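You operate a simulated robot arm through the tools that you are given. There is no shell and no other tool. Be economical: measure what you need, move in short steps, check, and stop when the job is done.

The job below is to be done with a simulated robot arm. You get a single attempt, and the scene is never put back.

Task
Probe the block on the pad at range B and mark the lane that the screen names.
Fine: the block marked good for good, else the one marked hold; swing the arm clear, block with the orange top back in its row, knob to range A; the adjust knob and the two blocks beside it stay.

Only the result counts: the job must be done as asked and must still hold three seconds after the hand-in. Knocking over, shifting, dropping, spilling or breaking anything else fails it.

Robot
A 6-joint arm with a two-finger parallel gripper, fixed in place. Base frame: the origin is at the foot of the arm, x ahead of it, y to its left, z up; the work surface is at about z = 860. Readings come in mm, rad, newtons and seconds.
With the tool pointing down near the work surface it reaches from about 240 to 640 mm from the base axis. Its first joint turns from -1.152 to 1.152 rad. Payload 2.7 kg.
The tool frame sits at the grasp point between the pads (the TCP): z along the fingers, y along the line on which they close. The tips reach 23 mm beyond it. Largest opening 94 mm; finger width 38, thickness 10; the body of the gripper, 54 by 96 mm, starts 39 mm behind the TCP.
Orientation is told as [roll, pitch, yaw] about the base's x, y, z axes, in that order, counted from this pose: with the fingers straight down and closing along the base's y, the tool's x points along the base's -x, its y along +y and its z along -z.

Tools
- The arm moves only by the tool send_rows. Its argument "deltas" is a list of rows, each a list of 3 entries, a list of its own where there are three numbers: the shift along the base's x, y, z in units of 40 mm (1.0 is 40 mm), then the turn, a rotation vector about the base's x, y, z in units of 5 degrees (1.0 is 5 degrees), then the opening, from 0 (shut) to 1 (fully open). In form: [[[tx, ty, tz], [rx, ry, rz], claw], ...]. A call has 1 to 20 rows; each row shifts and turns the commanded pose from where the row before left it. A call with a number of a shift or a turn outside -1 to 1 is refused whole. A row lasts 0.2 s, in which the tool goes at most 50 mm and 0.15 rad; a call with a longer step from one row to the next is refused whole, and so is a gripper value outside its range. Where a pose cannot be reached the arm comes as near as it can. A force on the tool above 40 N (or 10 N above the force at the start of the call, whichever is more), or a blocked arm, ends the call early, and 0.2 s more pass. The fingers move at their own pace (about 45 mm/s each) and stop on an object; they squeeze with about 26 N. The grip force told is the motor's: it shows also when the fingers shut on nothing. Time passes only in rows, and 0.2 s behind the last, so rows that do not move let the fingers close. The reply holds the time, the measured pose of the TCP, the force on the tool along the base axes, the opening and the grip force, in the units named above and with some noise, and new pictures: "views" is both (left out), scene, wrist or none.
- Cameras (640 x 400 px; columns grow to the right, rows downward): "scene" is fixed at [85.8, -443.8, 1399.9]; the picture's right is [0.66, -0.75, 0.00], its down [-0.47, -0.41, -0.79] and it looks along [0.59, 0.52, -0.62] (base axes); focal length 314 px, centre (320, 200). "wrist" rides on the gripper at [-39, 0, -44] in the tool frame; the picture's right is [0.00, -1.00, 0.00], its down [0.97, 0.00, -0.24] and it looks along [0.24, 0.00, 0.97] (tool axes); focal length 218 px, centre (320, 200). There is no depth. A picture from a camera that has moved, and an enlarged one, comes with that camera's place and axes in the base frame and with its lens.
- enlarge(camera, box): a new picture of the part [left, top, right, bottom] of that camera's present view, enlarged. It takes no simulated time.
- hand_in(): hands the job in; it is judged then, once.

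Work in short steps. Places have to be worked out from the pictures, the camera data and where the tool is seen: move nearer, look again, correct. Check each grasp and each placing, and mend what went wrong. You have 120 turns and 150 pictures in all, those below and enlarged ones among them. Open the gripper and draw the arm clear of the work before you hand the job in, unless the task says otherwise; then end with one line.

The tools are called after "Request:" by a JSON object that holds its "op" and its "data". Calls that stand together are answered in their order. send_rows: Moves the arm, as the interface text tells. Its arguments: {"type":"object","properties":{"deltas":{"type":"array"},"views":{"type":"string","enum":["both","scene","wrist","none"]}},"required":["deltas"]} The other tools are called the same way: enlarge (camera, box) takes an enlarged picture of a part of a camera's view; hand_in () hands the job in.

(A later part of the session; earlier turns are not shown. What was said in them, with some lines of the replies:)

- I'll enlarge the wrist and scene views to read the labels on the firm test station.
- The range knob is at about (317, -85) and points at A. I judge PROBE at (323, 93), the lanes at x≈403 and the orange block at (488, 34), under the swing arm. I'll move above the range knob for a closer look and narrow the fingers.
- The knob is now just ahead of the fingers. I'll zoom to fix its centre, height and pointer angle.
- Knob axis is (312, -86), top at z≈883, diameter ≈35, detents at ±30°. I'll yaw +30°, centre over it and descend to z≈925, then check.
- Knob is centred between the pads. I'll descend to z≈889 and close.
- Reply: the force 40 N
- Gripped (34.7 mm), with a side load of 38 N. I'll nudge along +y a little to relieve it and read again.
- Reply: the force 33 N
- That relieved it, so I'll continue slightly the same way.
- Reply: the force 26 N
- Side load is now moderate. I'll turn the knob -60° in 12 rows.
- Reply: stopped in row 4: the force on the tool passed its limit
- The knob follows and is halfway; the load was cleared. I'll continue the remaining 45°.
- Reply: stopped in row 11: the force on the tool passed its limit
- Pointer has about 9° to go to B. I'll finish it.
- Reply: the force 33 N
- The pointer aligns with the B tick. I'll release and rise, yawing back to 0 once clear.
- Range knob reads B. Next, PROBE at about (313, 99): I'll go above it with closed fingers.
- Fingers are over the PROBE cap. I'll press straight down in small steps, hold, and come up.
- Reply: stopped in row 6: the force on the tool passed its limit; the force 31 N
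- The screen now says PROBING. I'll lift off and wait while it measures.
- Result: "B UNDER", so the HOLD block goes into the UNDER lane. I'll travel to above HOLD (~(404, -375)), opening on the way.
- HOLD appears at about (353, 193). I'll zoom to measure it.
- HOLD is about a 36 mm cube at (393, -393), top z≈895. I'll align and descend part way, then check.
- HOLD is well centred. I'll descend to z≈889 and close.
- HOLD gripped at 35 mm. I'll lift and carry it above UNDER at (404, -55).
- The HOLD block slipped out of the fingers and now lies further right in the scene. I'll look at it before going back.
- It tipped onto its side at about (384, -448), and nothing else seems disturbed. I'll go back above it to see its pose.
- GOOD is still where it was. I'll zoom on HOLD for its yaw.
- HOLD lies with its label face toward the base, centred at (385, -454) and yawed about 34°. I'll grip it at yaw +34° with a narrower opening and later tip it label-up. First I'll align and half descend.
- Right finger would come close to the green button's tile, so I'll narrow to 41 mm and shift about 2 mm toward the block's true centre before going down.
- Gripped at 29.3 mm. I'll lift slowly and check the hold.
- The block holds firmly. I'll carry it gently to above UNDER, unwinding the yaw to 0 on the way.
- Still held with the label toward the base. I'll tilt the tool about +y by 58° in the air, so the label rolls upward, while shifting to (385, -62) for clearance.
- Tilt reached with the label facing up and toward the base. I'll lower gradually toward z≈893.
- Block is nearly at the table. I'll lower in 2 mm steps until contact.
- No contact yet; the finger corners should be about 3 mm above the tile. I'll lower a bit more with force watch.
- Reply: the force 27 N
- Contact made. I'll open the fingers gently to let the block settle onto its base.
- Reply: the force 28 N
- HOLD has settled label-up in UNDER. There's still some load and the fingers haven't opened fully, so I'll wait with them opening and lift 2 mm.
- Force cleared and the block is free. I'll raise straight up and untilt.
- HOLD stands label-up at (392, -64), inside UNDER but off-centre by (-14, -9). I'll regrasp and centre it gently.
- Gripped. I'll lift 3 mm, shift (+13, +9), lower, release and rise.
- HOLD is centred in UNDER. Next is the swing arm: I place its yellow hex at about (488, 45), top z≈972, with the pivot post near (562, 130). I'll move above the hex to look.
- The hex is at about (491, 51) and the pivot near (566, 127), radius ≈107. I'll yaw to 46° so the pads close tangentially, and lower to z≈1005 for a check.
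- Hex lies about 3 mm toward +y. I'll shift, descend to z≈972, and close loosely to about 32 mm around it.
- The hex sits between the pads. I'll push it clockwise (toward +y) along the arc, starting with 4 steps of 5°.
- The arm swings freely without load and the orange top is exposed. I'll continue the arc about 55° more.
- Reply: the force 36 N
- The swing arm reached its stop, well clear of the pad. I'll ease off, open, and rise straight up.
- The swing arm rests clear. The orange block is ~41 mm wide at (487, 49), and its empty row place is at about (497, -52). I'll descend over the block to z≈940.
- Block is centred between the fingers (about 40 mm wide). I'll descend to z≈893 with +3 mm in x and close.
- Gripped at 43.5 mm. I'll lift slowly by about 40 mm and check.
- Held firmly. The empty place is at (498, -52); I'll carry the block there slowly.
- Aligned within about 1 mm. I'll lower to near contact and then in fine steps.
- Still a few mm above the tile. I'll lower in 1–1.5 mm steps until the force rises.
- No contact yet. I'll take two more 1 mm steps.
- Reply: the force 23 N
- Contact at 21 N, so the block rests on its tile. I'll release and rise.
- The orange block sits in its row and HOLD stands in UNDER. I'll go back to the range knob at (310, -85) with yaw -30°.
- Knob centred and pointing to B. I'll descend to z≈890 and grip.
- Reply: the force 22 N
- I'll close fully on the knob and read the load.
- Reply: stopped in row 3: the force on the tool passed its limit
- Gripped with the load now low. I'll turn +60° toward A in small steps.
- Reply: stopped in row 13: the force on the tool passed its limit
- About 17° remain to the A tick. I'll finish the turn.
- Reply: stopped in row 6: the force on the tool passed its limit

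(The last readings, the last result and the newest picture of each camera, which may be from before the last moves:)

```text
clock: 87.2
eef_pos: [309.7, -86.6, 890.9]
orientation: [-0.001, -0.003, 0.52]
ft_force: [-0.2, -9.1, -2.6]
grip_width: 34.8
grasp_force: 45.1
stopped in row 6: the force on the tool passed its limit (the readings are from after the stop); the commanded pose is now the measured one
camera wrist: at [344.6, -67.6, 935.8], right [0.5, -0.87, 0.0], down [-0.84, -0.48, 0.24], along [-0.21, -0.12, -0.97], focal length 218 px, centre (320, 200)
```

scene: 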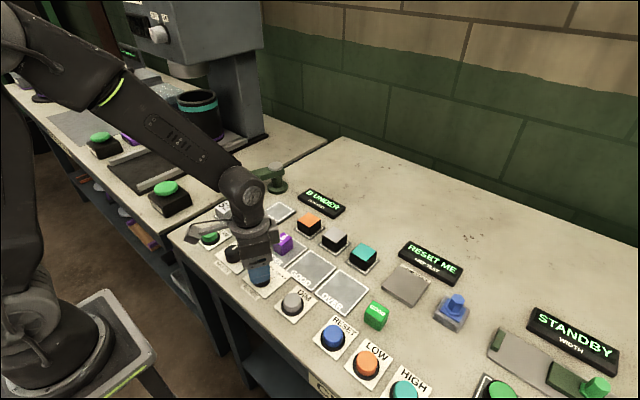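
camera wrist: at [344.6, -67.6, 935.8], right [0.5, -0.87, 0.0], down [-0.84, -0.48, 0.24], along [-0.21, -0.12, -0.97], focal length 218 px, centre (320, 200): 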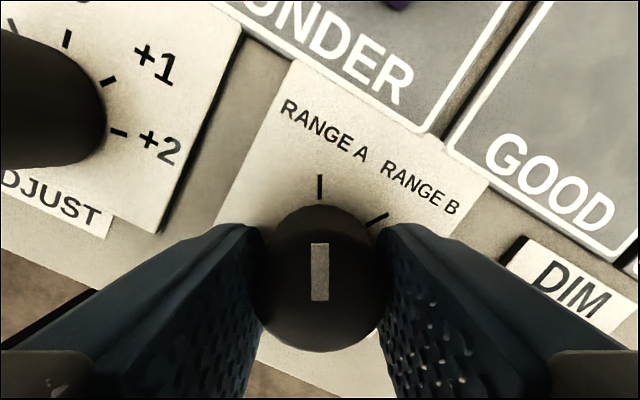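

Pointer is on A. I'll release, rise and draw clear for a final look.

Request:
{"op": "send_rows", "data": {"deltas": [[[0, 0, 0], [0, 0, 0], 0.5], [[0, 0, 0], [0, 0, 0], 0.58], [[0, 0, 0], [0, 0, 0], 0.58], [[0, 0, 0.5], [0, 0, 0], 0.6], [[0, 0, 0.9], [0, 0, -1], 0.6], [[0, 0, 0.9], [0, 0, -1], 0.6], [[0, 0, 0.9], [0, 0, -1], 0.6], [[0, 0, 0.9], [0, 0, -1], 0.7], [[0.3, 0, 0.9], [0, 0, -1], 0.8], [[0.8, 0, 0.8], [0, 0, -1], 0.9], [[0.8, 0, 0.6], [0, 0, 0], 1], [[0, 0, 0], [0, 0, 0], 1]]}}

Request:
{"op": "enlarge", "data": {"camera": "wrist", "box": [120, 150, 480, 375]}}

Request:
{"op": "enlarge", "data": {"camera": "scene", "box": [180, 150, 420, 340]}}

```text
clock: 89.8
eef_pos: [387.2, -86.5, 1146.1]
orientation: [0.0, -0.003, -0.004]
ft_force: [-0.6, -0.6, 0.2]
grip_width: 93.9
grasp_force: 0.1
camera wrist: at [427.9, -86.6, 1191.7], right [0.0, -1.0, 0.0], down [-0.97, 0.0, 0.24], along [-0.24, 0.0, -0.97], focal length 218 px, centre (320, 200)
```

scene: 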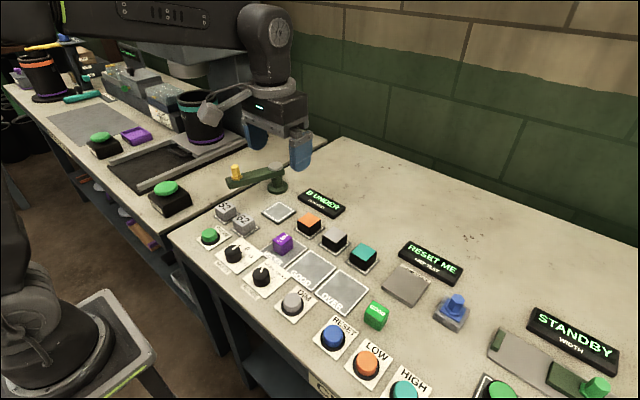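
wrist: 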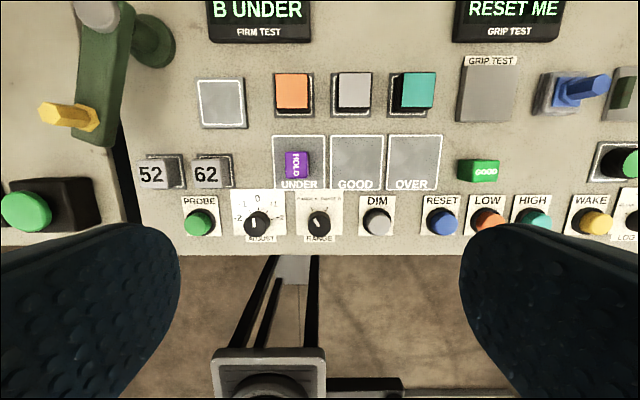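

```text
1.78 times, centred on (300, 262) of wrist
camera zoom: at [427.9, -86.6, 1191.7], right [0.0, -1.0, 0.0], down [-0.97, 0.0, 0.24], along [-0.24, 0.0, -0.97], focal length 388 px, centre (356, 89)
```

zoom: 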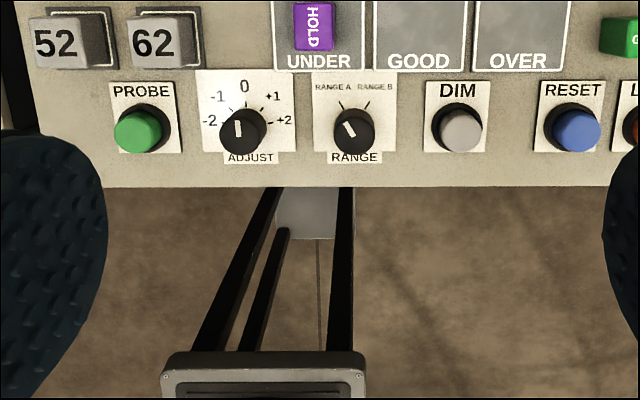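

```text
2.11 times, centred on (300, 245) of scene
camera zoom: at [85.8, -443.8, 1399.9], right [0.66, -0.75, 0.0], down [-0.47, -0.41, -0.79], along [0.59, 0.52, -0.62], focal length 660 px, centre (362, 105)
```

zoom: 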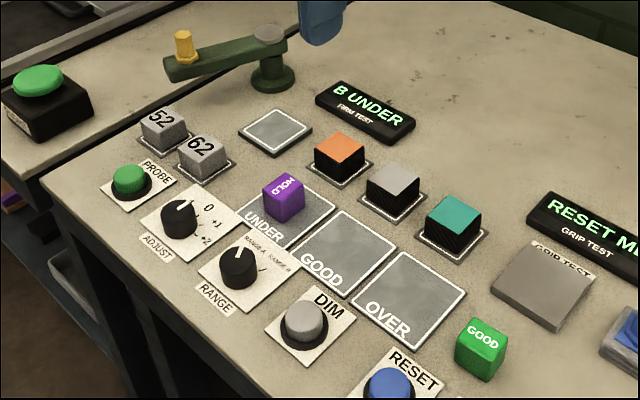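

Everything is in place: HOLD in UNDER, orange block in its row, swing arm clear, knob at A, and the adjust knob and the 52/62 blocks untouched. Gripper is open and clear, so I'm handing in.

Request:
{"op": "hand_in", "data": {}}

```text
The job is handed in.
```

I probed the block at range B, the screen read "B UNDER", and HOLD now marks UNDER; the orange-top block is back in its row, the swing arm is clear and the knob is at A, but I dropped HOLD once on the way and had to pick it up and turn it label-up again.
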